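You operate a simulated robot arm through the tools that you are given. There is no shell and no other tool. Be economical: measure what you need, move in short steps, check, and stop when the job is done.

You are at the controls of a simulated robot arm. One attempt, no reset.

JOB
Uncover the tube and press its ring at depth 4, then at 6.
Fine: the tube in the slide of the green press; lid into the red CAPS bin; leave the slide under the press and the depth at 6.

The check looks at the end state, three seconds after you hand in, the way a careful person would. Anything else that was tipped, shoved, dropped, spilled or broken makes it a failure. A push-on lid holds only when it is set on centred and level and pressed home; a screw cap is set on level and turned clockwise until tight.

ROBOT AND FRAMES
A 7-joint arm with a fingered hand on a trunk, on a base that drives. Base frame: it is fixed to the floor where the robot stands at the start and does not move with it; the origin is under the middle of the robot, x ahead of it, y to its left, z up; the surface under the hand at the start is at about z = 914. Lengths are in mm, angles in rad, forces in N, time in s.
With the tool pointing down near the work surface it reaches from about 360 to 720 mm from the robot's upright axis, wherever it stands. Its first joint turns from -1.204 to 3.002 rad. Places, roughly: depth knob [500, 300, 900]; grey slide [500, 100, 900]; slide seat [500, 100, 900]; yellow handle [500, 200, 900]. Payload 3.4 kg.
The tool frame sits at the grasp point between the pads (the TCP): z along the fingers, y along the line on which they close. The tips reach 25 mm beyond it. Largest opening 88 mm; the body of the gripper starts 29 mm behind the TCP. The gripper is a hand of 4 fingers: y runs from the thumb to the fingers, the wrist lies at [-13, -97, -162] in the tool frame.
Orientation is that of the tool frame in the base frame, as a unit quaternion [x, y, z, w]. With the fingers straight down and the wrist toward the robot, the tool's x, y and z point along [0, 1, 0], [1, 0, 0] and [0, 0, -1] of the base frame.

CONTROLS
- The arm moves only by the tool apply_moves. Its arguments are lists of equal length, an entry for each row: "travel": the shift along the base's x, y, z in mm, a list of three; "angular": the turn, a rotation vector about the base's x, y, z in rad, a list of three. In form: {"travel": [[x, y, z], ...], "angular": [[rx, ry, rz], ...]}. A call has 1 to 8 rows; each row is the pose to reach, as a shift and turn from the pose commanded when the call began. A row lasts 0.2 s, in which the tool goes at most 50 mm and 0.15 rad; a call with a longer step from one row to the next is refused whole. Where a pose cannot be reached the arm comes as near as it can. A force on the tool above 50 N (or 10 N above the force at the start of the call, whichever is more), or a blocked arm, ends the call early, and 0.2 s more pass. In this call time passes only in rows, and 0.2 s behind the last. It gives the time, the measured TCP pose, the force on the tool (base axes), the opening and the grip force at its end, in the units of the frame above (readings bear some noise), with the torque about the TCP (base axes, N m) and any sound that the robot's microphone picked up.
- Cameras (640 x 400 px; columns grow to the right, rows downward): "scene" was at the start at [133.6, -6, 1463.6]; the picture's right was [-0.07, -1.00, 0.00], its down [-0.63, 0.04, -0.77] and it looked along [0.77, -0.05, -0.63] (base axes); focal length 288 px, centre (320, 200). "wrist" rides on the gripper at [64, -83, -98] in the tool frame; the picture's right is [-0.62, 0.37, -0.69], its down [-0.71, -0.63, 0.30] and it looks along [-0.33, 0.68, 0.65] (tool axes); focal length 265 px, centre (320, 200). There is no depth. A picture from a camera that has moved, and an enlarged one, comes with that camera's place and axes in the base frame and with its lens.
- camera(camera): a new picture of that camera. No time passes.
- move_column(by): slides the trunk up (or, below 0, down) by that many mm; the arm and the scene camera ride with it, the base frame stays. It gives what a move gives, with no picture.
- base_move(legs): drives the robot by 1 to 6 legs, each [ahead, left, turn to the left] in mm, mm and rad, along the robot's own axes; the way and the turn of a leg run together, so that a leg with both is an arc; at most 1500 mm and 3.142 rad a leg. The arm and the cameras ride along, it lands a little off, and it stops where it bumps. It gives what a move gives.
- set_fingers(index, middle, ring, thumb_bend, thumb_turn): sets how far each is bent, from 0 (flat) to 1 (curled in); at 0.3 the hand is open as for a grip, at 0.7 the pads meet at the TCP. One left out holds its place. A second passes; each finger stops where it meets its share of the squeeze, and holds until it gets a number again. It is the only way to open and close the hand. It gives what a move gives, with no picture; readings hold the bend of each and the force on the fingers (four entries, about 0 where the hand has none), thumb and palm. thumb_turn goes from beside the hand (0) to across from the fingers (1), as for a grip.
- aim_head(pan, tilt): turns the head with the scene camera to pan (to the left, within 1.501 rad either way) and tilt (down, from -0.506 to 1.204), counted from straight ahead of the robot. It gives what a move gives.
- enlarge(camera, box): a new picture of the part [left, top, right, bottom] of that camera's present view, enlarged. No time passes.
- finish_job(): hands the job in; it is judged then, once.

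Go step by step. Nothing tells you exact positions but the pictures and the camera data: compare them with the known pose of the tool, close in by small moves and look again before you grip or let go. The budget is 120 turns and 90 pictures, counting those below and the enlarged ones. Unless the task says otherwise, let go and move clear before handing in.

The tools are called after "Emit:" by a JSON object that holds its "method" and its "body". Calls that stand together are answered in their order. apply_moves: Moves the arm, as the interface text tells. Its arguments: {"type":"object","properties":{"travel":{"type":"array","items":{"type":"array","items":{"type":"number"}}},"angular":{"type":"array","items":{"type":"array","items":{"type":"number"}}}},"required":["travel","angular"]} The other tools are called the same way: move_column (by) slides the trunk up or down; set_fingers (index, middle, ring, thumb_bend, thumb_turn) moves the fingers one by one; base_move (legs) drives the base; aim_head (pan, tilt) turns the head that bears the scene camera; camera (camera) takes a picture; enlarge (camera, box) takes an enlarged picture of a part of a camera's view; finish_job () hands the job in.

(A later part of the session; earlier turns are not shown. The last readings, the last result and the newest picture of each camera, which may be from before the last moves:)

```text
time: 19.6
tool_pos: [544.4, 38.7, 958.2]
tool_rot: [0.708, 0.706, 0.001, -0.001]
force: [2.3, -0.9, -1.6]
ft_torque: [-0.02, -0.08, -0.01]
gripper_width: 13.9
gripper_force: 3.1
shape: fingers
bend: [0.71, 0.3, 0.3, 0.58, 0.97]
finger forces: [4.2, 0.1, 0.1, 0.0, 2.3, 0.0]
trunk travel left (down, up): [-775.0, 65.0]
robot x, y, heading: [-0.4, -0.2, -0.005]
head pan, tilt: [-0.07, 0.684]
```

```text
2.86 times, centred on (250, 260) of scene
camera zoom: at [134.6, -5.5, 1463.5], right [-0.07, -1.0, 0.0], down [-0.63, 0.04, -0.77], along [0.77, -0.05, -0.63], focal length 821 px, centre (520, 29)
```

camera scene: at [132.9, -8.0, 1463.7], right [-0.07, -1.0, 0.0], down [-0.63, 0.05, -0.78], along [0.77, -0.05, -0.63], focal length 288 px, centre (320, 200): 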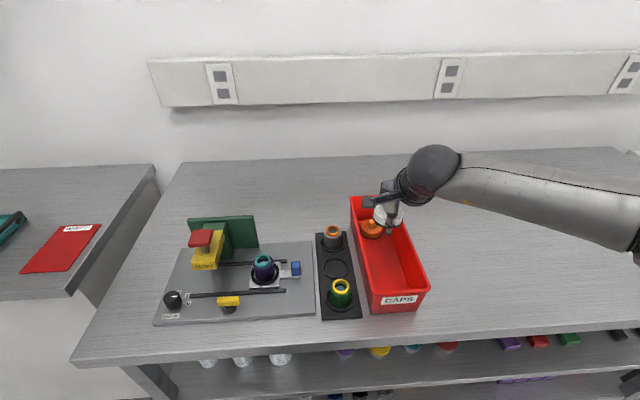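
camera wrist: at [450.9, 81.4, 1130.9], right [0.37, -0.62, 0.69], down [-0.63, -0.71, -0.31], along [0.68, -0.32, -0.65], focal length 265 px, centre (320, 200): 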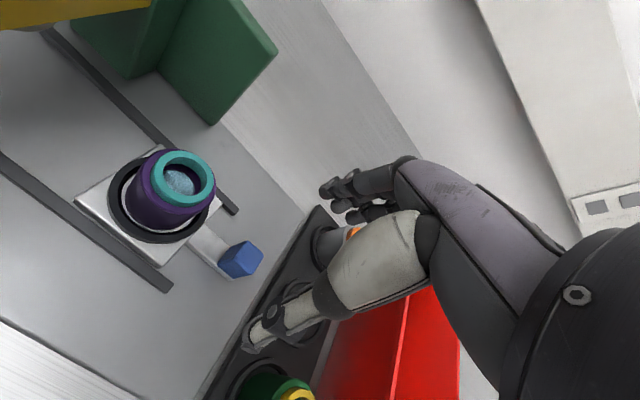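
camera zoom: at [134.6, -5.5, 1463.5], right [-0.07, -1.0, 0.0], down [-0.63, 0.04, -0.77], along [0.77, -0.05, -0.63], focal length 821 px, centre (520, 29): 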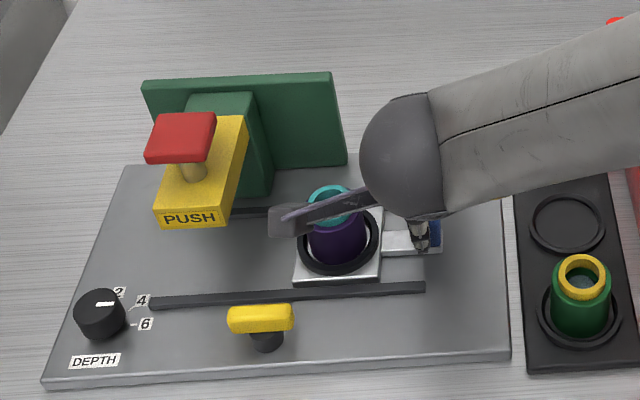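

Emit:
{"method": "apply_moves", "body": {"travel": [[0, 12, 0], [0, 24, 0], [0, 36, 0], [0, 48, 0], [0, 60, 0]], "angular": [[0, 0, 0], [0, 0, 0], [0, 0, 0], [0, 0, 0], [0, 0, 0]]}}

Emit:
{"method": "enlarge", "body": {"camera": "scene", "box": [150, 190, 350, 330]}}

Emit:
{"method": "camera", "body": {"camera": "wrist"}}

```text
time: 20.8
tool_pos: [545.4, 101.5, 958.3]
tool_rot: [0.707, 0.707, 0.0, 0.0]
force: [0.6, -0.8, -1.0]
ft_torque: [0.0, -0.03, 0.0]
gripper_width: 13.7
gripper_force: 3.7
shape: fingers
bend: [0.71, 0.3, 0.3, 0.58, 0.97]
finger forces: [3.7, 0.0, 0.1, 0.0, 2.8, 0.0]
trunk travel left (down, up): [-775.0, 65.0]
robot x, y, heading: [2.8, -1.1, 0.004]
head pan, tilt: [-0.07, 0.684]
```

```text
2.86 times, centred on (250, 260) of scene
camera zoom: at [134.2, -5.5, 1463.6], right [-0.07, -1.0, 0.0], down [-0.63, 0.04, -0.77], along [0.77, -0.05, -0.63], focal length 821 px, centre (520, 29)
```

zoom: 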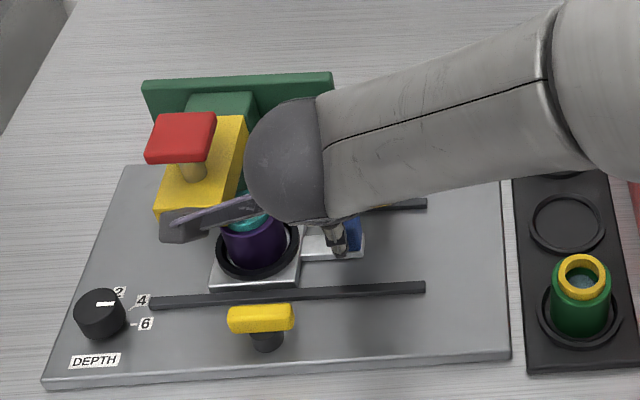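

```text
49 pictures are left
camera wrist: at [461.8, 167.2, 1059.0], right [0.37, -0.62, 0.69], down [-0.63, -0.71, -0.31], along [0.68, -0.32, -0.65], focal length 265 px, centre (320, 200)
```

wrist: 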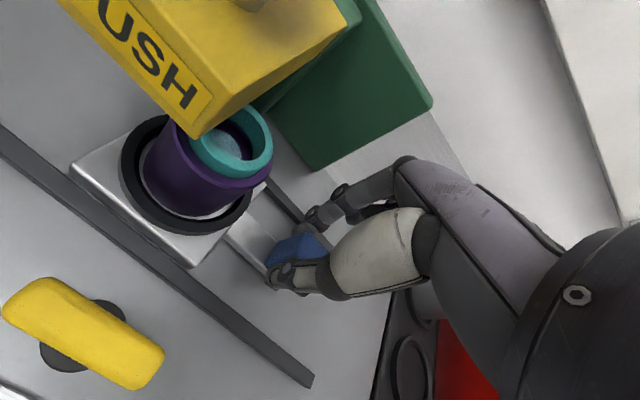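

Emit:
{"method": "apply_moves", "body": {"travel": [[0, 5, 0], [0, 10, 0], [0, 15, 0], [0, 20, 0]], "angular": [[0, 0, 0], [0, 0, 0], [0, 0, 0], [0, 0, 0]]}}

Emit:
{"method": "camera", "body": {"camera": "wrist"}}

```text
time: 21.8
tool_pos: [545.1, 120.9, 959.6]
tool_rot: [0.708, 0.707, -0.001, 0.001]
force: [2.4, -0.1, 0.5]
ft_torque: [-0.01, 0.0, 0.0]
gripper_width: 13.9
gripper_force: 3.5
shape: fingers
bend: [0.71, 0.3, 0.3, 0.58, 0.97]
finger forces: [4.6, 0.0, 0.1, 0.0, 2.4, 0.1]
trunk travel left (down, up): [-775.0, 65.0]
robot x, y, heading: [-1.0, 0.4, -0.0]
head pan, tilt: [-0.07, 0.684]
```

```text
48 pictures are left
camera wrist: at [461.6, 187.0, 1058.5], right [0.37, -0.62, 0.69], down [-0.63, -0.71, -0.31], along [0.68, -0.32, -0.65], focal length 265 px, centre (320, 200)
```

wrist: 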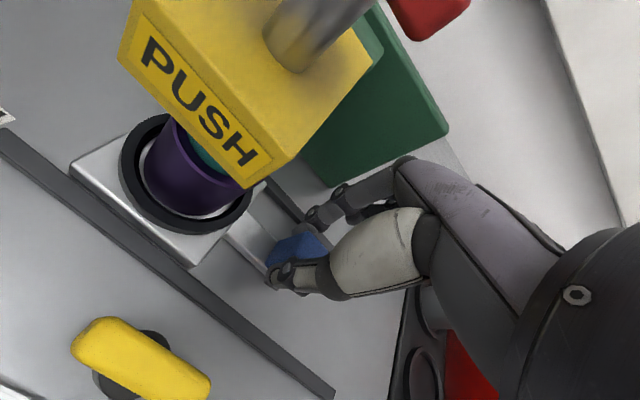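

Emit:
{"method": "apply_moves", "body": {"travel": [[0, 4, 0], [0, 8, 0], [0, 12, 0], [0, 16, 0]], "angular": [[0, 0, 0], [0, 0, 0], [0, 0, 0], [0, 0, 0]]}}

Emit:
{"method": "camera", "body": {"camera": "wrist"}}

Emit:
{"method": "enlarge", "body": {"camera": "scene", "box": [150, 190, 350, 330]}}

```text
time: 22.8
tool_pos: [544.0, 133.8, 958.6]
tool_rot: [0.708, 0.706, 0.001, 0.0]
force: [2.3, -3.6, -0.8]
ft_torque: [-0.09, -0.03, 0.03]
gripper_width: 13.9
gripper_force: 3.6
shape: fingers
bend: [0.71, 0.3, 0.3, 0.58, 0.98]
finger forces: [3.9, 0.0, 0.0, 0.0, 2.5, 0.0]
trunk travel left (down, up): [-775.0, 65.0]
robot x, y, heading: [0.7, 0.6, 0.001]
head pan, tilt: [-0.07, 0.684]
```

```text
47 pictures are left
camera wrist: at [461.4, 199.8, 1059.3], right [0.37, -0.62, 0.69], down [-0.63, -0.71, -0.3], along [0.68, -0.33, -0.65], focal length 265 px, centre (320, 200)
```

wrist: 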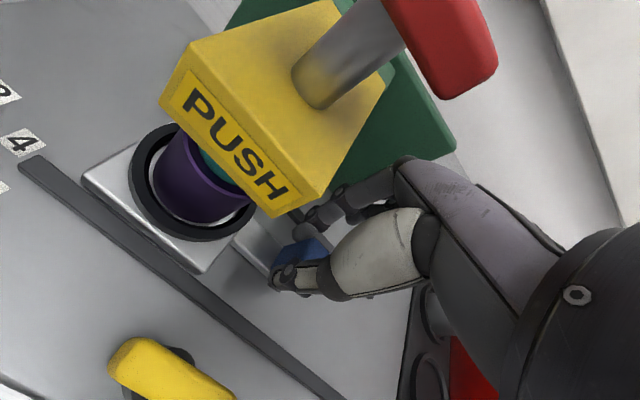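

```text
2.86 times, centred on (250, 260) of scene
camera zoom: at [134.2, -7.2, 1463.5], right [-0.07, -1.0, 0.0], down [-0.63, 0.05, -0.77], along [0.77, -0.05, -0.63], focal length 821 px, centre (520, 29)
```

zoom: 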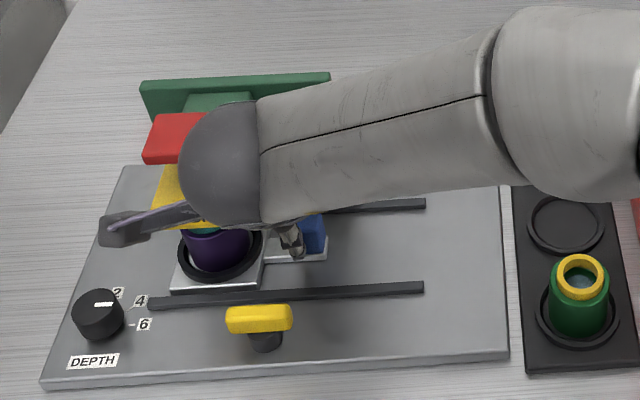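

Emit:
{"method": "apply_moves", "body": {"travel": [[0, 3, 0], [0, 6, 0]], "angular": [[0, 0, 0], [0, 0, 0]]}}

Emit:
{"method": "camera", "body": {"camera": "wrist"}}

```text
time: 23.4
tool_pos: [544.9, 141.2, 960.0]
tool_rot: [0.707, 0.707, 0.0, 0.0]
force: [-0.2, -0.6, -0.1]
ft_torque: [0.0, -0.03, 0.03]
gripper_width: 3.9
gripper_force: 0.1
shape: fingers
bend: [0.72, 0.3, 0.3, 0.62, 0.98]
finger forces: [0.1, 0.1, 0.0, 0.0, 0.0, 0.1]
trunk travel left (down, up): [-775.0, 65.0]
robot x, y, heading: [-4.5, 6.9, -0.001]
head pan, tilt: [-0.07, 0.684]
```

```text
45 pictures are left
camera wrist: at [460.4, 207.1, 1059.9], right [0.37, -0.62, 0.69], down [-0.63, -0.71, -0.31], along [0.68, -0.32, -0.65], focal length 265 px, centre (320, 200)
```

wrist: 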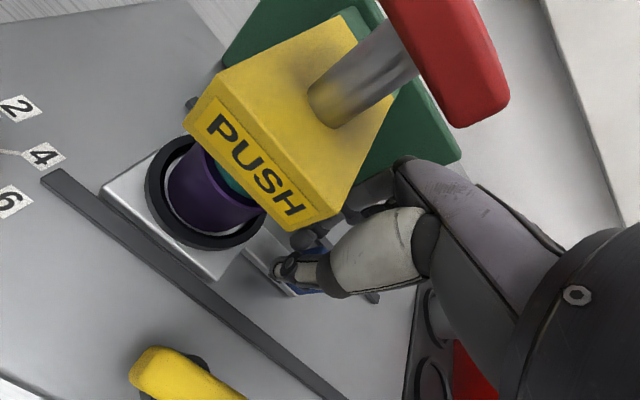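

The slide has reached its end stop under the press and the fingers slipped off the tab. I open, back off and lift clear.

Emit:
{"method": "set_fingers", "body": {"index": 0.3, "thumb_bend": 0.3}}

Emit:
{"method": "apply_moves", "body": {"travel": [[0, -15, 0], [0, -25, 20], [0, -25, 60], [0, -25, 105], [-30, -45, 150]], "angular": [[0, 0, 0], [0, 0, 0], [0, 0, 0], [0, 0, 0], [0, 0, 0]]}}

Emit:
{"method": "enlarge", "body": {"camera": "scene", "box": [150, 190, 310, 330]}}

Emit:
{"method": "camera", "body": {"camera": "wrist"}}

```text
time: 24.4
tool_pos: [543.9, 140.9, 960.1]
tool_rot: [0.707, 0.707, 0.0, 0.0]
force: [0.7, 0.0, 0.1]
ft_torque: [-0.01, 0.03, -0.02]
gripper_width: 84.3
gripper_force: 0.1
shape: fingers
bend: [0.3, 0.3, 0.3, 0.3, 0.98]
finger forces: [0.0, 0.1, 0.1, 0.0, 0.0, 0.0]
trunk travel left (down, up): [-775.0, 65.0]
robot x, y, heading: [3.0, -1.3, 0.001]
head pan, tilt: [-0.07, 0.684]
```

```text
refused: row 5 steps farther than a row can; nothing moved
```

```text
2.86 times, centred on (230, 260) of scene
camera zoom: at [133.6, -6.0, 1463.6], right [-0.07, -1.0, 0.0], down [-0.63, 0.04, -0.77], along [0.77, -0.05, -0.63], focal length 821 px, centre (577, 29)
```

zoom: 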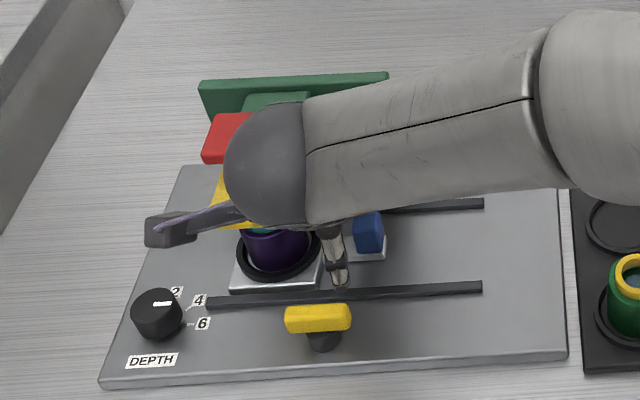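

```text
43 pictures are left
camera wrist: at [460.5, 206.9, 1060.0], right [0.37, -0.62, 0.69], down [-0.63, -0.71, -0.31], along [0.68, -0.32, -0.65], focal length 265 px, centre (320, 200)
```

wrist: 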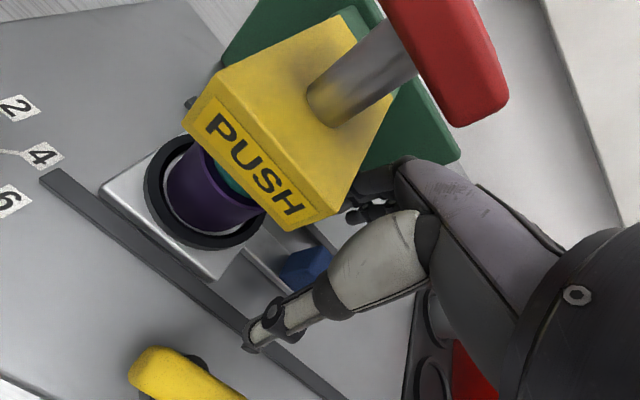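

Emit:
{"method": "apply_moves", "body": {"travel": [[0, -15, 0], [0, -25, 20], [0, -25, 60], [0, -25, 105], [0, -35, 150]], "angular": [[0, 0, 0], [0, 0, 0], [0, 0, 0], [0, 0, 0], [0, 0, 0]]}}

Emit:
{"method": "enlarge", "body": {"camera": "scene", "box": [150, 190, 310, 330]}}

Emit:
{"method": "camera", "body": {"camera": "wrist"}}

```text
time: 25.6
tool_pos: [542.8, 106.2, 1108.0]
tool_rot: [0.707, 0.707, 0.0, 0.0]
force: [-0.5, 0.1, 0.5]
ft_torque: [-0.02, -0.02, 0.02]
gripper_width: 84.5
gripper_force: 0.0
shape: fingers
bend: [0.3, 0.3, 0.3, 0.3, 0.98]
finger forces: [0.0, 0.1, 0.0, 0.0, 0.1, 0.0]
trunk travel left (down, up): [-775.0, 65.0]
robot x, y, heading: [1.1, 2.2, 0.001]
head pan, tilt: [-0.07, 0.684]
```

```text
2.86 times, centred on (230, 260) of scene
camera zoom: at [132.8, -6.9, 1463.7], right [-0.07, -1.0, 0.0], down [-0.63, 0.05, -0.78], along [0.77, -0.05, -0.63], focal length 821 px, centre (577, 29)
```

zoom: 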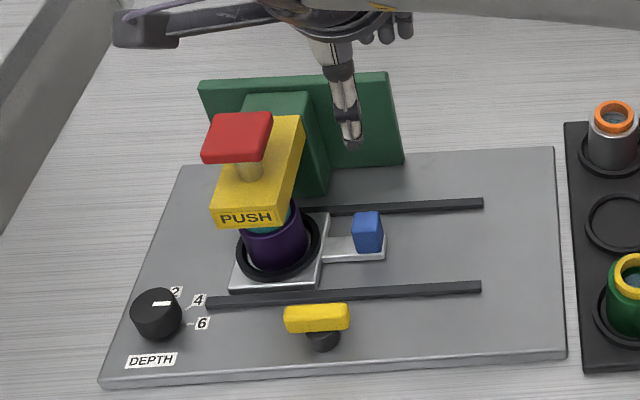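

```text
41 pictures are left
camera wrist: at [460.2, 172.2, 1209.3], right [0.37, -0.62, 0.69], down [-0.63, -0.71, -0.31], along [0.68, -0.32, -0.65], focal length 265 px, centre (320, 200)
```

wrist: 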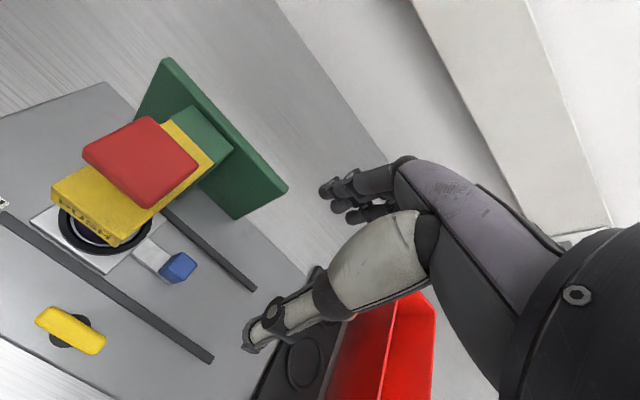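

Slide and tube are under the ram. The knob's centre is about (477, 270), with 4 about 40° counter-clockwise of 6. I swing over to it with the hand turned clockwise so the fingers stay clear of the press.

Emit:
{"method": "apply_moves", "body": {"travel": [[-15, 15, 20], [-30, 35, 20], [-42, 55, 20], [-50, 78, 20], [-56, 100, 20], [-60, 122, 20], [-63, 144, 10], [-65, 164, 0]], "angular": [[0, 0, -0.14], [0, 0, -0.28], [0, 0, -0.42], [0, 0, -0.56], [0, 0, -0.7], [0, 0, -0.84], [0, 0, -0.98], [0, 0, -1.12]]}}

Emit:
{"method": "camera", "body": {"camera": "wrist"}}

Emit:
{"method": "camera", "body": {"camera": "scene"}}

```text
time: 27.4
tool_pos: [449.8, 174.5, 1096.6]
tool_rot: [0.973, 0.231, 0.0, 0.0]
force: [0.9, 0.1, -0.3]
ft_torque: [0.0, 0.01, 0.01]
gripper_width: 84.5
gripper_force: 0.1
shape: fingers
bend: [0.3, 0.3, 0.3, 0.3, 0.98]
finger forces: [0.0, 0.0, 0.0, 0.1, 0.0, 0.1]
out of reach, approached as far as the arm can: row 5, 6, 7, 8
trunk travel left (down, up): [-775.0, 65.0]
robot x, y, heading: [1.6, 1.8, -0.003]
head pan, tilt: [-0.07, 0.684]
```

```text
40 pictures are left
camera wrist: at [468.9, 279.0, 1196.8], right [-0.39, -0.61, 0.69], down [-0.92, 0.24, -0.31], along [0.02, -0.76, -0.65], focal length 265 px, centre (320, 200)
```

wrist: 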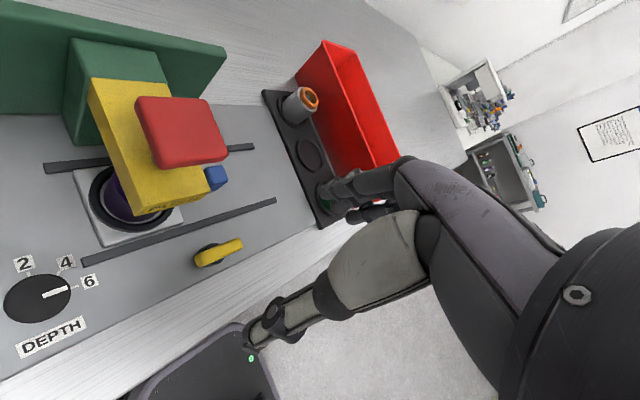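

```text
39 pictures are left
camera scene: at [133.2, -6.0, 1463.7], right [-0.07, -1.0, 0.0], down [-0.63, 0.04, -0.78], along [0.77, -0.05, -0.63], focal length 288 px, centre (320, 200)
```

scene: 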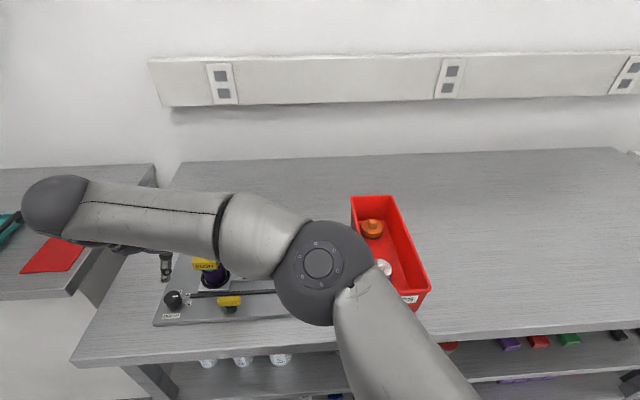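

The arm runs out of reach in this orientation from here, so I drive the base 200 mm left with the hand held high.

Emit:
{"method": "base_move", "body": {"legs": [[0, 200, 0]]}}

Emit:
{"method": "camera", "body": {"camera": "scene"}}

Emit:
{"method": "camera", "body": {"camera": "wrist"}}

```text
time: 29.0
tool_pos: [451.1, 373.3, 1096.7]
tool_rot: [0.973, 0.229, 0.001, 0.0]
force: [-0.4, -0.6, -0.8]
ft_torque: [0.01, 0.0, -0.01]
gripper_width: 85.0
gripper_force: 0.1
shape: fingers
bend: [0.3, 0.3, 0.3, 0.3, 0.98]
finger forces: [0.1, 0.0, 0.0, 0.1, 0.0, 0.0]
trunk travel left (down, up): [-775.0, 65.0]
robot x, y, heading: [0.9, 203.7, -0.008]
head pan, tilt: [-0.07, 0.684]
```

```text
38 pictures are left
camera scene: at [134.0, 196.0, 1463.6], right [-0.08, -1.0, 0.0], down [-0.63, 0.05, -0.77], along [0.77, -0.06, -0.63], focal length 288 px, centre (320, 200)
```

scene: 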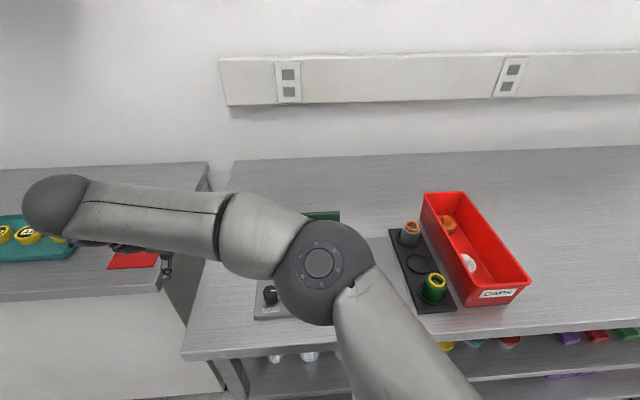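

```text
37 pictures are left
camera wrist: at [471.5, 479.0, 1196.8], right [-0.39, -0.61, 0.69], down [-0.92, 0.24, -0.31], along [0.02, -0.76, -0.65], focal length 265 px, centre (320, 200)
```

wrist: 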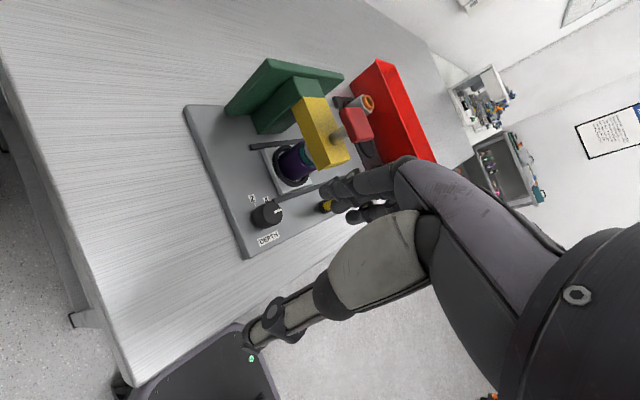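

Emit:
{"method": "apply_moves", "body": {"travel": [[8, -35, 0], [16, -70, -10], [26, -103, -30]], "angular": [[0, 0, 0], [0, 0, 0], [0, 0, 0]]}}

Emit:
{"method": "camera", "body": {"camera": "wrist"}}

Emit:
{"method": "camera", "body": {"camera": "scene"}}

```text
time: 29.8
tool_pos: [477.6, 267.3, 1064.6]
tool_rot: [0.973, 0.229, 0.001, -0.002]
force: [-0.3, -0.4, -0.2]
ft_torque: [0.0, 0.03, -0.02]
gripper_width: 84.5
gripper_force: 0.1
shape: fingers
bend: [0.3, 0.3, 0.3, 0.3, 0.98]
finger forces: [0.1, 0.0, 0.0, 0.0, 0.1, 0.0]
trunk travel left (down, up): [-775.0, 65.0]
robot x, y, heading: [-0.1, 199.3, -0.005]
head pan, tilt: [-0.07, 0.684]
```

```text
36 pictures are left
camera wrist: at [497.5, 372.1, 1165.7], right [-0.39, -0.61, 0.69], down [-0.92, 0.25, -0.3], along [0.02, -0.75, -0.66], focal length 265 px, centre (320, 200)
```

wrist: 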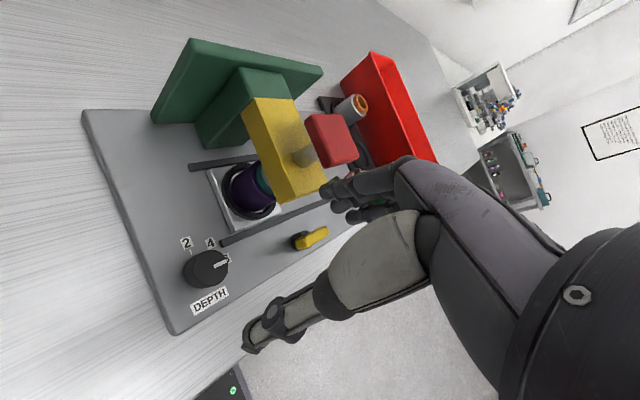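

```text
35 pictures are left
camera scene: at [134.7, 193.1, 1463.6], right [-0.08, -1.0, 0.0], down [-0.63, 0.05, -0.77], along [0.77, -0.06, -0.63], focal length 288 px, centre (320, 200)
```

scene: 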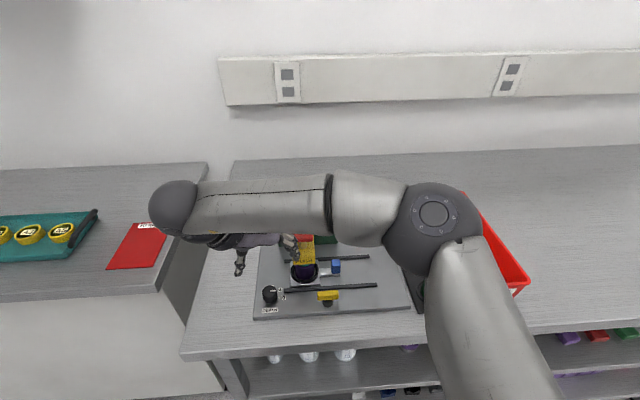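

Emit:
{"method": "enlarge", "body": {"camera": "scene", "box": [245, 275, 309, 315]}}

Emit:
{"method": "enlarge", "body": {"camera": "wrist", "box": [160, 225, 256, 325]}}

```text
10.00 times, centred on (277, 295) of scene
camera zoom: at [134.7, 193.1, 1463.6], right [-0.08, -1.0, 0.0], down [-0.63, 0.05, -0.77], along [0.77, -0.06, -0.63], focal length 2875 px, centre (750, -750)
```

zoom: 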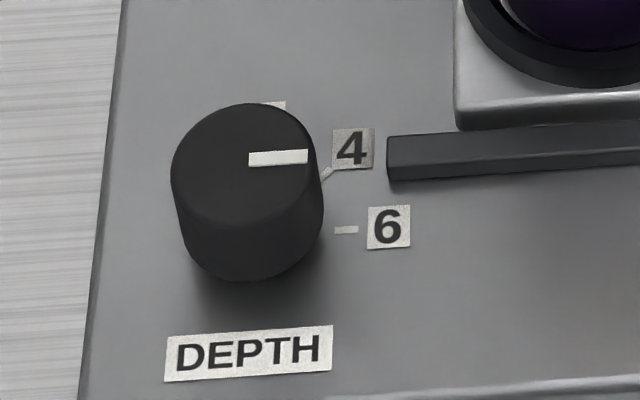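

```text
4.00 times, centred on (208, 275) of wrist
camera zoom: at [497.5, 372.1, 1165.7], right [-0.39, -0.61, 0.69], down [-0.92, 0.25, -0.3], along [0.02, -0.75, -0.66], focal length 1062 px, centre (768, -100)
```

zoom: 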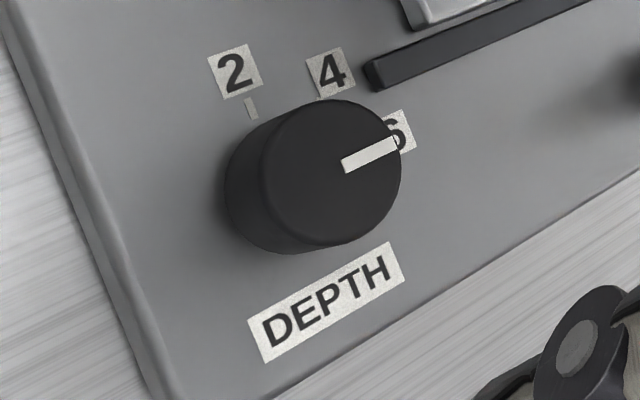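

Knob top is about (485, 275–278, 936–945). I pre-close the hand partly, turn a bit further and come lower to re-measure.

Emit:
{"method": "set_fingers", "body": {"index": 0.4, "middle": 0.4, "ring": 0.4, "thumb_bend": 0.4}}

Emit:
{"method": "apply_moves", "body": {"travel": [[3, 3, -20], [6, 6, -45], [8, 9, -70]], "angular": [[0, 0, -0.12], [0, 0, -0.24], [0, 0, -0.36]]}}

Emit:
{"method": "camera", "body": {"camera": "wrist"}}

```text
time: 30.8
tool_pos: [477.9, 269.2, 1066.2]
tool_rot: [0.973, 0.23, 0.001, 0.0]
force: [0.6, -0.8, -0.1]
ft_torque: [0.02, -0.02, -0.01]
gripper_width: 63.8
gripper_force: 0.0
shape: fingers
bend: [0.4, 0.4, 0.4, 0.4, 0.98]
finger forces: [0.0, 0.0, 0.0, 0.0, 0.0, 0.1]
trunk travel left (down, up): [-775.0, 65.0]
robot x, y, heading: [4.3, 203.9, -0.005]
head pan, tilt: [-0.07, 0.684]
```

```text
time: 31.6
tool_pos: [486.7, 281.4, 997.7]
tool_rot: [0.999, 0.05, 0.0, -0.001]
force: [-0.6, -0.6, -0.3]
ft_torque: [0.01, 0.03, 0.02]
gripper_width: 64.0
gripper_force: 0.1
shape: fingers
bend: [0.4, 0.4, 0.4, 0.4, 0.98]
finger forces: [0.1, 0.1, 0.0, 0.0, 0.0, 0.0]
trunk travel left (down, up): [-775.0, 65.0]
robot x, y, heading: [0.5, 201.8, -0.005]
head pan, tilt: [-0.07, 0.684]
```

```text
32 pictures are left
camera wrist: at [541.7, 372.8, 1097.7], right [-0.58, -0.43, 0.69], down [-0.77, 0.56, -0.31], along [-0.25, -0.71, -0.65], focal length 265 px, centre (320, 200)
```

wrist: 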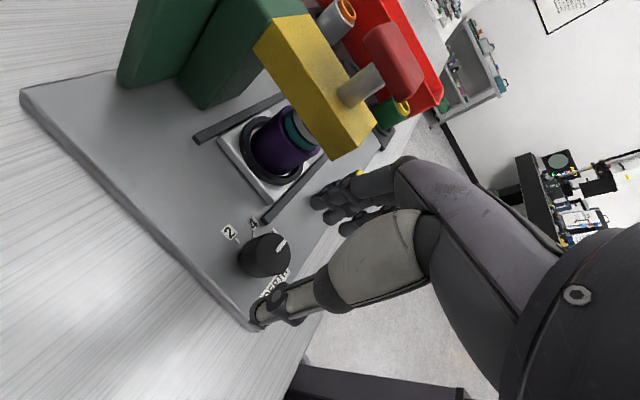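

Emit:
{"method": "apply_moves", "body": {"travel": [[0, -2, -15], [0, -4, -30]], "angular": [[0, 0, 0], [0, 0, 0]]}}

Emit:
{"method": "enlarge", "body": {"camera": "wrist", "box": [200, 150, 400, 350]}}

Emit:
{"method": "enlarge", "body": {"camera": "scene", "box": [225, 230, 321, 314]}}

```text
time: 32.2
tool_pos: [485.4, 275.5, 968.3]
tool_rot: [0.999, 0.052, 0.001, -0.001]
force: [-0.4, -0.3, 0.5]
ft_torque: [0.0, 0.01, 0.01]
gripper_width: 63.9
gripper_force: 0.1
shape: fingers
bend: [0.4, 0.4, 0.4, 0.4, 0.98]
finger forces: [0.0, 0.0, 0.0, 0.1, 0.1, 0.0]
trunk travel left (down, up): [-775.0, 65.0]
robot x, y, heading: [3.0, 201.6, -0.002]
head pan, tilt: [-0.07, 0.684]
```

```text
2.00 times, centred on (300, 250) of wrist
camera zoom: at [540.5, 366.9, 1067.5], right [-0.58, -0.43, 0.69], down [-0.77, 0.55, -0.31], along [-0.25, -0.71, -0.65], focal length 531 px, centre (360, 100)
```

zoom: 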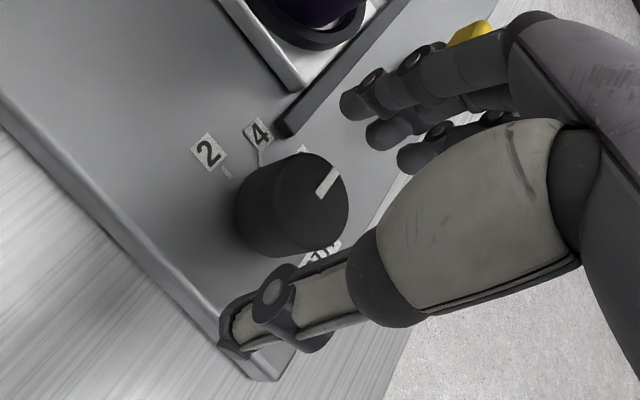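

```text
4.76 times, centred on (273, 272) of scene
camera zoom: at [134.1, 195.4, 1463.6], right [-0.08, -1.0, 0.0], down [-0.63, 0.05, -0.77], along [0.77, -0.06, -0.63], focal length 1369 px, centre (544, -143)
```

zoom: 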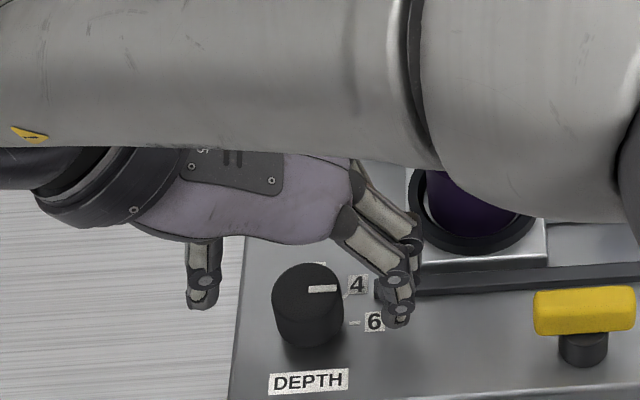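

Emit:
{"method": "apply_moves", "body": {"travel": [[1, 1, -7], [1, 1, -14]], "angular": [[0, 0, 0], [0, 0, 0]]}}

Emit:
{"method": "set_fingers", "body": {"index": 0.62, "thumb_bend": 0.62}}

Emit:
{"method": "enlarge", "body": {"camera": "wrist", "box": [200, 150, 400, 350]}}

```text
time: 32.8
tool_pos: [485.5, 276.6, 952.6]
tool_rot: [0.999, 0.051, 0.0, 0.0]
force: [-1.0, -0.2, 0.1]
ft_torque: [0.01, 0.02, -0.02]
gripper_width: 64.2
gripper_force: 0.1
shape: fingers
bend: [0.4, 0.4, 0.4, 0.4, 0.98]
finger forces: [0.1, 0.0, 0.1, 0.0, 0.1, 0.0]
trunk travel left (down, up): [-775.0, 65.0]
robot x, y, heading: [0.3, 200.2, -0.008]
head pan, tilt: [-0.07, 0.684]
```

```text
time: 33.8
tool_pos: [485.8, 276.0, 953.1]
tool_rot: [0.999, 0.052, 0.002, 0.0]
force: [0.5, -2.5, -1.1]
ft_torque: [-0.07, -0.04, -0.02]
gripper_width: 21.6
gripper_force: 2.0
shape: fingers
bend: [0.57, 0.4, 0.4, 0.61, 0.98]
finger forces: [3.3, 0.1, 0.0, 0.0, 0.6, 0.0]
trunk travel left (down, up): [-775.0, 65.0]
robot x, y, heading: [3.4, 201.4, -0.003]
head pan, tilt: [-0.07, 0.684]
```

```text
2.00 times, centred on (300, 250) of wrist
camera zoom: at [541.1, 367.0, 1053.6], right [-0.58, -0.43, 0.69], down [-0.77, 0.55, -0.31], along [-0.25, -0.71, -0.65], focal length 531 px, centre (360, 100)
```

zoom: 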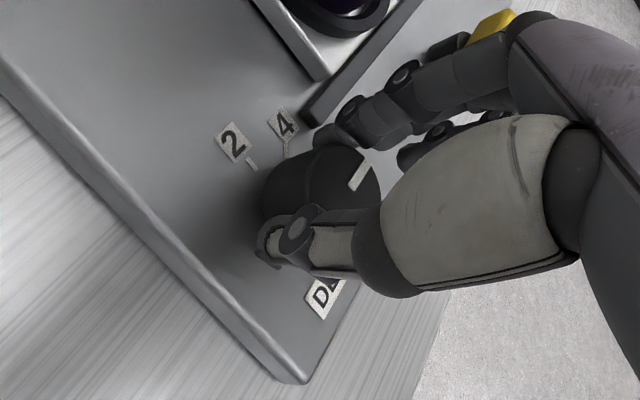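

Emit:
{"method": "set_fingers", "body": {"index": 0.64, "thumb_bend": 0.68}}

Emit:
{"method": "apply_moves", "body": {"travel": [[0, 0, 0], [0, 0, 0], [0, 0, 0]], "angular": [[0, 0, 0.12], [0, 0, 0.24], [0, 0, 0.36]]}}

Emit:
{"method": "enlarge", "body": {"camera": "wrist", "box": [200, 150, 400, 350]}}

```text
time: 34.8
tool_pos: [486.2, 276.7, 953.0]
tool_rot: [0.999, 0.051, 0.001, 0.0]
force: [1.5, 0.3, -1.0]
ft_torque: [-0.01, -0.01, -0.01]
gripper_width: 20.6
gripper_force: 4.0
shape: fingers
bend: [0.57, 0.4, 0.4, 0.63, 0.97]
finger forces: [4.4, 0.0, 0.1, 0.0, 3.2, 0.1]
trunk travel left (down, up): [-775.0, 65.0]
robot x, y, heading: [3.3, 201.6, -0.005]
head pan, tilt: [-0.07, 0.684]
```

```text
time: 35.6
tool_pos: [486.4, 277.3, 953.9]
tool_rot: [0.973, 0.23, 0.001, 0.0]
force: [-2.2, -1.2, -0.4]
ft_torque: [-0.04, 0.01, -0.02]
gripper_width: 20.0
gripper_force: 3.3
shape: fingers
bend: [0.57, 0.4, 0.4, 0.63, 0.98]
finger forces: [3.3, 0.0, 0.0, 0.0, 3.5, 0.1]
trunk travel left (down, up): [-775.0, 65.0]
robot x, y, heading: [-3.8, 199.0, -0.002]
head pan, tilt: [-0.07, 0.684]
```

```text
2.00 times, centred on (300, 250) of wrist
camera zoom: at [505.7, 381.7, 1053.6], right [-0.39, -0.61, 0.69], down [-0.92, 0.24, -0.31], along [0.02, -0.76, -0.65], focal length 531 px, centre (360, 100)
```

zoom: 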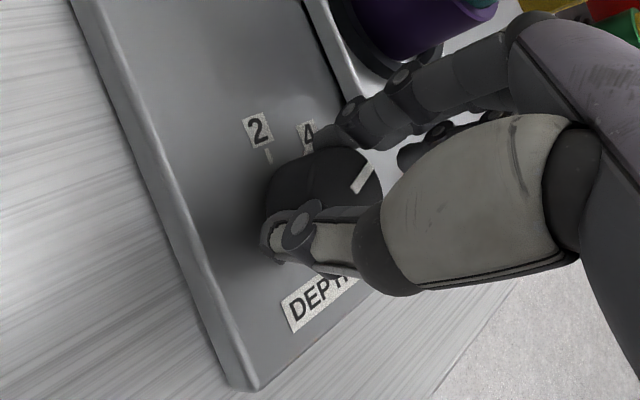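

The knob turns with the hand. Continuing towards 4.

Emit:
{"method": "apply_moves", "body": {"travel": [[0, 0, 0], [0, 0, 0], [0, 0, 0]], "angular": [[0, 0, 0.13], [0, 0, 0.26], [0, 0, 0.4]]}}

Emit:
{"method": "set_fingers", "body": {"index": 0.4, "thumb_bend": 0.4}}

Emit:
{"method": "apply_moves", "body": {"travel": [[0, 0, 30], [0, 0, 75], [0, 0, 115]], "angular": [[0, 0, 0], [0, 0, 0], [0, 0, 0]]}}

Emit:
{"method": "camera", "body": {"camera": "wrist"}}

Emit:
{"method": "enlarge", "body": {"camera": "scene", "box": [245, 275, 309, 315]}}

```text
time: 36.4
tool_pos: [485.7, 277.1, 953.6]
tool_rot: [0.908, 0.419, 0.002, -0.001]
force: [-1.2, 0.5, 0.9]
ft_torque: [-0.01, -0.01, -0.01]
gripper_width: 18.9
gripper_force: 2.7
shape: fingers
bend: [0.59, 0.4, 0.4, 0.63, 0.97]
finger forces: [2.3, 0.0, 0.0, 0.0, 3.7, 0.0]
trunk travel left (down, up): [-775.0, 65.0]
robot x, y, heading: [2.5, 201.1, -0.001]
head pan, tilt: [-0.07, 0.684]
```

```text
time: 37.4
tool_pos: [487.4, 275.5, 952.8]
tool_rot: [0.909, 0.417, 0.0, 0.0]
force: [0.6, -0.3, 0.9]
ft_torque: [0.01, 0.06, 0.01]
gripper_width: 63.1
gripper_force: 0.1
shape: fingers
bend: [0.4, 0.4, 0.4, 0.4, 0.97]
finger forces: [0.1, 0.1, 0.0, 0.0, 0.0, 0.1]
trunk travel left (down, up): [-775.0, 65.0]
robot x, y, heading: [1.8, 200.7, -0.006]
head pan, tilt: [-0.07, 0.684]
```

```text
time: 38.2
tool_pos: [487.8, 277.9, 1068.9]
tool_rot: [0.908, 0.418, 0.001, 0.0]
force: [-0.3, -0.6, 0.0]
ft_torque: [0.02, 0.01, -0.01]
gripper_width: 62.7
gripper_force: 0.1
shape: fingers
bend: [0.4, 0.4, 0.4, 0.4, 0.97]
finger forces: [0.0, 0.1, 0.1, 0.0, 0.0, 0.0]
trunk travel left (down, up): [-775.0, 65.0]
robot x, y, heading: [-2.1, 199.6, -0.005]
head pan, tilt: [-0.07, 0.684]
```

```text
27 pictures are left
camera wrist: at [466.0, 382.5, 1168.0], right [-0.12, -0.71, 0.69], down [-0.94, -0.13, -0.31], along [0.31, -0.69, -0.65], focal length 265 px, centre (320, 200)
```

wrist: 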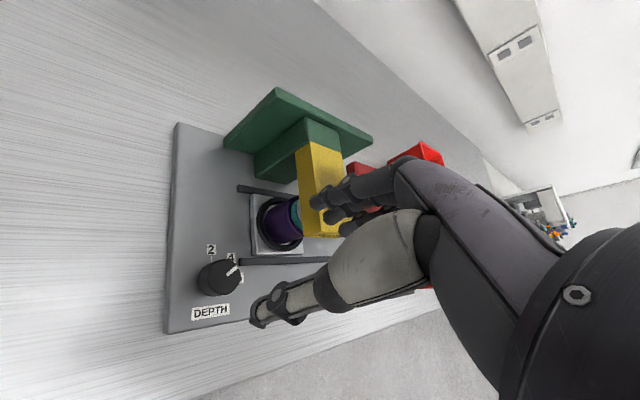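

```text
10.00 times, centred on (277, 295) of scene
camera zoom: at [133.3, 195.4, 1463.7], right [-0.08, -1.0, 0.0], down [-0.63, 0.05, -0.78], along [0.77, -0.06, -0.63], focal length 2875 px, centre (750, -750)
```

zoom: 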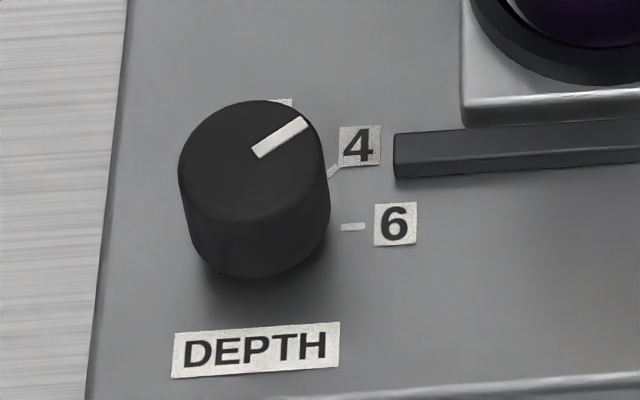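

Emit:
{"method": "enlarge", "body": {"camera": "wrist", "box": [185, 230, 265, 310]}}

```text
5.00 times, centred on (225, 270) of wrist
camera zoom: at [466.0, 382.5, 1168.0], right [-0.12, -0.71, 0.69], down [-0.94, -0.13, -0.31], along [0.31, -0.69, -0.65], focal length 1327 px, centre (795, -150)
```

zoom: 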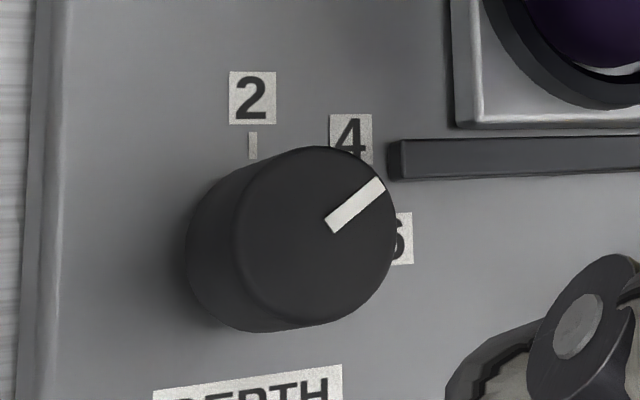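

The mark stands at about 37° and the 4 is at 45°, so I regrip and turn about 8° more.

Emit:
{"method": "apply_moves", "body": {"travel": [[-1, -1, -35], [-1, -1, -75], [-1, -1, -115]], "angular": [[0, 0, -0.13], [0, 0, -0.26], [0, 0, -0.39]]}}

Emit:
{"method": "set_fingers", "body": {"index": 0.68, "thumb_bend": 0.72}}

Emit:
{"method": "enlarge", "body": {"camera": "wrist", "box": [240, 190, 340, 290]}}

Emit:
{"method": "apply_moves", "body": {"travel": [[0, 0, 0], [0, 0, 0]], "angular": [[0, 0, 0.08], [0, 0, 0.16]]}}

Emit:
{"method": "enlarge", "body": {"camera": "wrist", "box": [240, 190, 340, 290]}}

```text
time: 39.0
tool_pos: [488.9, 277.8, 948.4]
tool_rot: [0.972, 0.233, 0.001, 0.001]
force: [-0.1, -0.3, 0.0]
ft_torque: [0.0, 0.0, 0.0]
gripper_width: 62.9
gripper_force: 0.1
shape: fingers
bend: [0.4, 0.4, 0.4, 0.4, 0.97]
finger forces: [0.0, 0.0, 0.0, 0.1, 0.0, 0.0]
trunk travel left (down, up): [-775.0, 65.0]
robot x, y, heading: [-3.0, 202.6, -0.006]
head pan, tilt: [-0.07, 0.684]
```

```text
time: 40.0
tool_pos: [487.4, 277.4, 949.3]
tool_rot: [0.972, 0.234, 0.0, 0.0]
force: [-0.3, 0.4, -1.2]
ft_torque: [0.01, -0.01, 0.0]
gripper_width: 16.6
gripper_force: 5.0
shape: fingers
bend: [0.6, 0.4, 0.4, 0.65, 0.97]
finger forces: [4.8, 0.0, 0.0, 0.0, 4.5, 0.0]
trunk travel left (down, up): [-775.0, 65.0]
robot x, y, heading: [0.6, 203.6, -0.003]
head pan, tilt: [-0.07, 0.684]
```

```text
4.00 times, centred on (290, 240) of wrist
camera zoom: at [507.3, 382.3, 1049.3], right [-0.38, -0.61, 0.69], down [-0.92, 0.24, -0.31], along [0.02, -0.76, -0.65], focal length 1062 px, centre (440, 40)
```

zoom: 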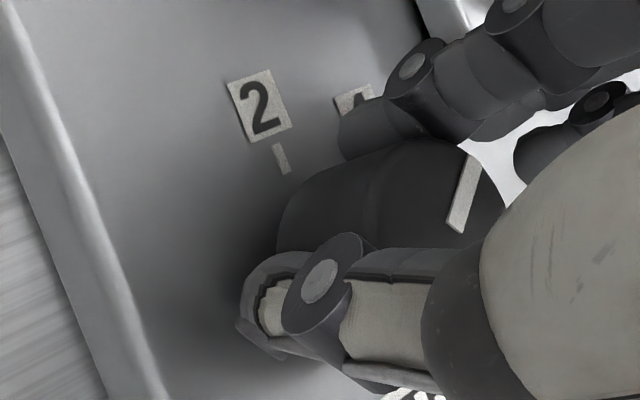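

```text
time: 40.6
tool_pos: [486.8, 277.3, 949.8]
tool_rot: [0.95, 0.313, 0.0, -0.001]
force: [1.6, 2.1, -5.8]
ft_torque: [0.0, 0.0, 0.02]
gripper_width: 17.0
gripper_force: 4.9
shape: fingers
bend: [0.6, 0.4, 0.4, 0.65, 0.97]
finger forces: [5.1, 0.1, 0.0, 0.1, 5.1, 0.0]
trunk travel left (down, up): [-775.0, 65.0]
robot x, y, heading: [-0.5, 204.5, -0.005]
head pan, tilt: [-0.07, 0.684]
```

```text
4.00 times, centred on (290, 240) of wrist
camera zoom: at [489.4, 383.7, 1050.3], right [-0.28, -0.66, 0.69], down [-0.95, 0.08, -0.3], along [0.14, -0.74, -0.65], focal length 1062 px, centre (440, 40)
```

zoom: 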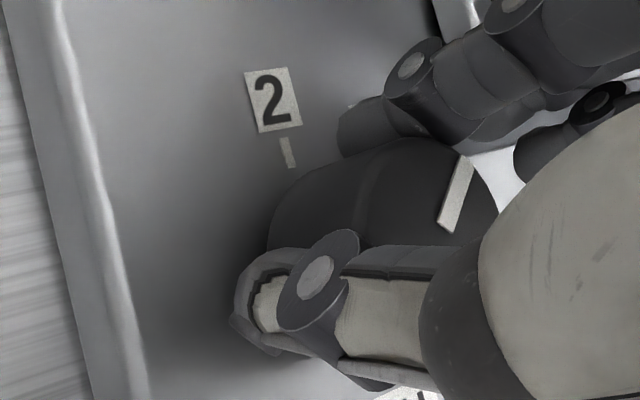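

Emit:
{"method": "set_fingers", "body": {"index": 0.4, "thumb_bend": 0.4}}

Emit:
{"method": "apply_moves", "body": {"travel": [[0, 0, 30], [0, 0, 75], [0, 0, 120]], "angular": [[0, 0, 0], [0, 0, 0], [0, 0, 0]]}}

Emit:
{"method": "enlarge", "body": {"camera": "wrist", "box": [165, 230, 265, 310]}}

```text
time: 41.6
tool_pos: [486.6, 276.3, 950.8]
tool_rot: [0.95, 0.311, 0.001, -0.001]
force: [-0.5, -0.6, 0.0]
ft_torque: [-0.03, 0.05, -0.02]
gripper_width: 62.8
gripper_force: 0.1
shape: fingers
bend: [0.4, 0.4, 0.4, 0.4, 0.97]
finger forces: [0.0, 0.0, 0.1, 0.0, 0.0, 0.1]
trunk travel left (down, up): [-775.0, 65.0]
robot x, y, heading: [1.9, 202.6, -0.007]
head pan, tilt: [-0.07, 0.684]
```

```text
time: 42.4
tool_pos: [484.2, 274.8, 1076.1]
tool_rot: [0.95, 0.312, 0.001, 0.0]
force: [-0.3, -0.1, -0.4]
ft_torque: [0.02, 0.03, -0.01]
gripper_width: 63.1
gripper_force: 0.0
shape: fingers
bend: [0.4, 0.4, 0.4, 0.4, 0.97]
finger forces: [0.0, 0.1, 0.0, 0.0, 0.0, 0.1]
trunk travel left (down, up): [-775.0, 65.0]
robot x, y, heading: [0.0, 200.4, -0.006]
head pan, tilt: [-0.07, 0.684]
```

```text
5.00 times, centred on (215, 270) of wrist
camera zoom: at [486.7, 381.1, 1175.7], right [-0.28, -0.66, 0.69], down [-0.95, 0.09, -0.31], along [0.14, -0.74, -0.65], focal length 1327 px, centre (845, -150)
```

zoom: 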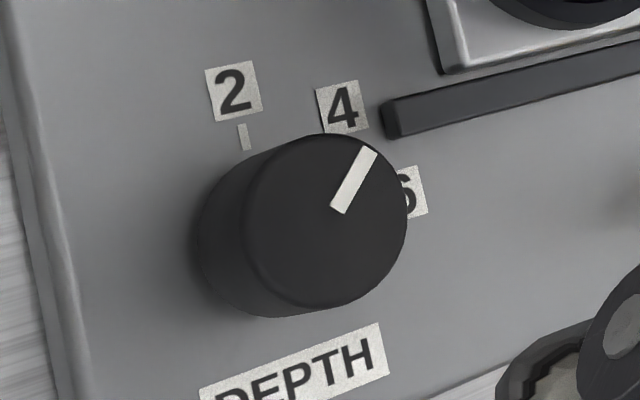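

The mark now points at about 45–46°, i.e. at 4. Next I bunch the fingers and go over the red button (~540, 200, 1050).

Emit:
{"method": "set_fingers", "body": {"index": 0.7, "middle": 0.7, "ring": 0.7, "thumb_bend": 0.7}}

Emit:
{"method": "apply_moves", "body": {"travel": [[0, 0, 40], [28, -36, 40], [55, -74, 40]], "angular": [[0, 0, 0], [0, 0, 0], [0, 0, 0]]}}

Emit:
{"method": "camera", "body": {"camera": "wrist"}}

Emit:
{"method": "enlarge", "body": {"camera": "scene", "box": [220, 190, 360, 310]}}

```text
time: 43.4
tool_pos: [485.5, 272.4, 1074.6]
tool_rot: [0.95, 0.312, 0.001, 0.0]
force: [0.4, 0.6, -0.6]
ft_torque: [0.01, -0.03, 0.01]
gripper_width: 0.1
gripper_force: 0.0
shape: fingers
bend: [0.7, 0.7, 0.7, 0.7, 0.97]
finger forces: [0.0, 0.1, 0.0, 0.1, 0.0, 0.0]
trunk travel left (down, up): [-775.0, 65.0]
robot x, y, heading: [1.3, 197.2, -0.005]
head pan, tilt: [-0.07, 0.684]
```

```text
time: 44.2
tool_pos: [539.1, 197.8, 1112.9]
tool_rot: [0.95, 0.311, 0.002, 0.0]
force: [-0.3, -0.3, -0.8]
ft_torque: [0.01, -0.03, -0.01]
gripper_width: 0.2
gripper_force: 0.1
shape: fingers
bend: [0.7, 0.7, 0.7, 0.7, 0.97]
finger forces: [0.0, 0.0, 0.1, 0.0, 0.0, 0.0]
trunk travel left (down, up): [-775.0, 65.0]
robot x, y, heading: [2.0, 204.6, -0.007]
head pan, tilt: [-0.07, 0.684]
```

```text
21 pictures are left
camera wrist: at [541.2, 305.2, 1213.5], right [-0.28, -0.67, 0.69], down [-0.95, 0.08, -0.31], along [0.14, -0.74, -0.65], focal length 265 px, centre (320, 200)
```

wrist: 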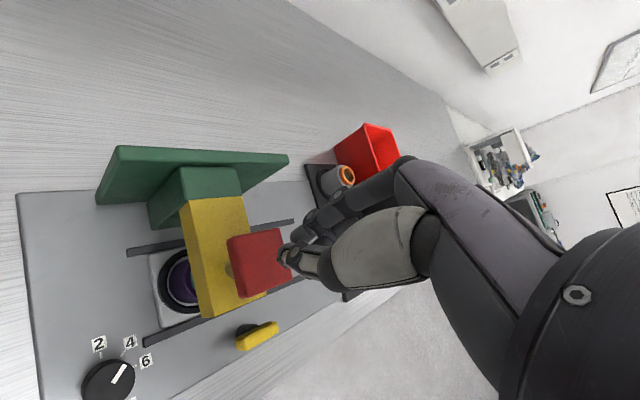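

```text
3.33 times, centred on (290, 250) of scene
camera zoom: at [134.2, 194.1, 1463.6], right [-0.08, -1.0, 0.0], down [-0.63, 0.05, -0.77], along [0.77, -0.06, -0.63], focal length 958 px, centre (420, 33)
```

zoom: 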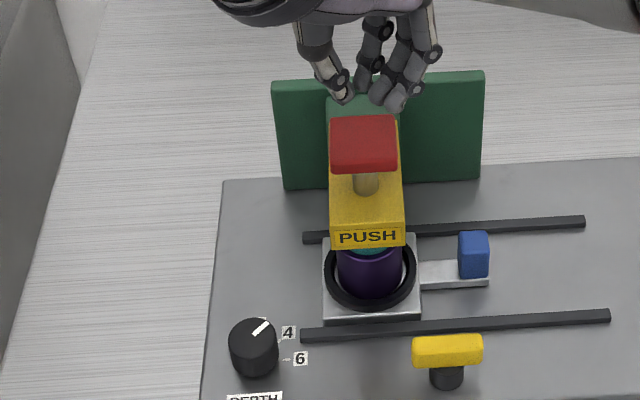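

Button centre is about (540, 198, 1048), right beneath the bunched fingers. Lowering until contact, then pressing.

Emit:
{"method": "apply_moves", "body": {"travel": [[0, 0, -20], [0, 0, -33], [0, 0, -37], [0, 0, -41], [0, 0, -45], [0, 0, -48]], "angular": [[0, 0, 0], [0, 0, 0], [0, 0, 0], [0, 0, 0], [0, 0, 0], [0, 0, 0]]}}

Emit:
{"method": "enlarge", "body": {"camera": "scene", "box": [260, 190, 340, 290]}}

```text
time: 45.6
tool_pos: [537.1, 202.0, 1072.1]
tool_rot: [0.951, 0.31, 0.011, 0.002]
force: [5.8, 0.2, 50.1]
ft_torque: [0.15, -0.43, 0.05]
gripper_width: 0.0
gripper_force: 25.5
shape: fingers
bend: [0.69, 0.7, 0.7, 0.71, 0.97]
finger forces: [26.3, 2.6, 0.0, 0.0, 20.9, 0.0]
trunk travel left (down, up): [-775.0, 65.0]
robot x, y, heading: [3.6, 201.7, -0.005]
head pan, tilt: [-0.07, 0.684]
heard: click
```

```text
4.00 times, centred on (300, 240) of scene
camera zoom: at [126.7, 195.5, 1465.1], right [-0.08, -1.0, 0.0], down [-0.63, 0.05, -0.78], along [0.78, -0.06, -0.63], focal length 1150 px, centre (400, 40)
```

zoom: 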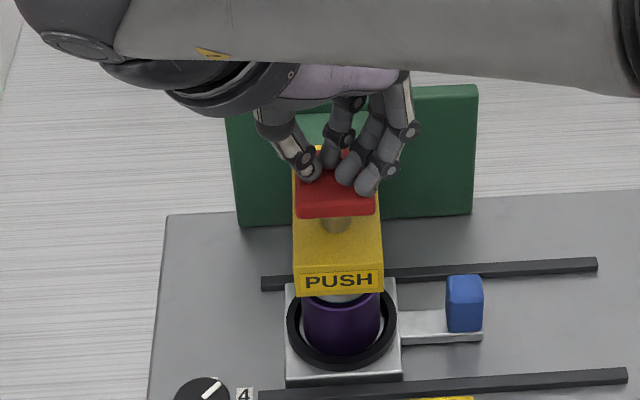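

A click was heard at about 50 N, with the ram down on the ring. I back off.

Emit:
{"method": "apply_moves", "body": {"travel": [[0, 0, 10], [0, 0, 30], [0, 0, 60]], "angular": [[0, 0, 0], [0, 0, 0], [0, 0, 0]]}}

Emit:
{"method": "enlarge", "body": {"camera": "scene", "box": [220, 190, 360, 310]}}

```text
time: 46.4
tool_pos: [536.5, 205.1, 1125.9]
tool_rot: [0.95, 0.311, -0.001, -0.001]
force: [0.1, 0.4, -0.1]
ft_torque: [-0.01, -0.01, 0.01]
gripper_width: 0.0
gripper_force: 0.0
shape: fingers
bend: [0.7, 0.7, 0.7, 0.7, 0.98]
finger forces: [0.0, 0.0, 0.1, 0.0, 0.0, 0.0]
trunk travel left (down, up): [-775.0, 65.0]
robot x, y, heading: [3.6, 203.1, -0.003]
head pan, tilt: [-0.07, 0.684]
```

```text
3.33 times, centred on (290, 250) of scene
camera zoom: at [132.9, 195.5, 1463.5], right [-0.08, -1.0, 0.0], down [-0.63, 0.05, -0.78], along [0.77, -0.06, -0.63], focal length 958 px, centre (420, 33)
```

zoom: 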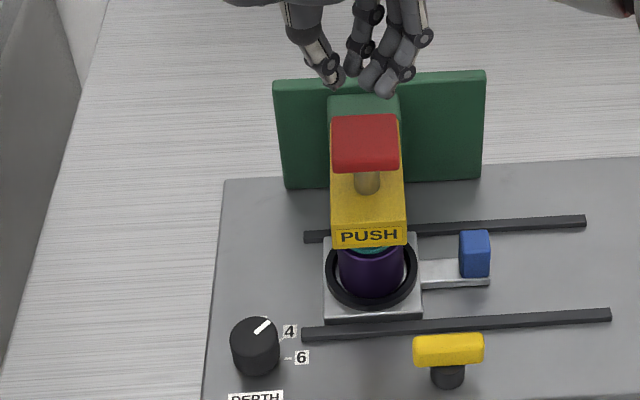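

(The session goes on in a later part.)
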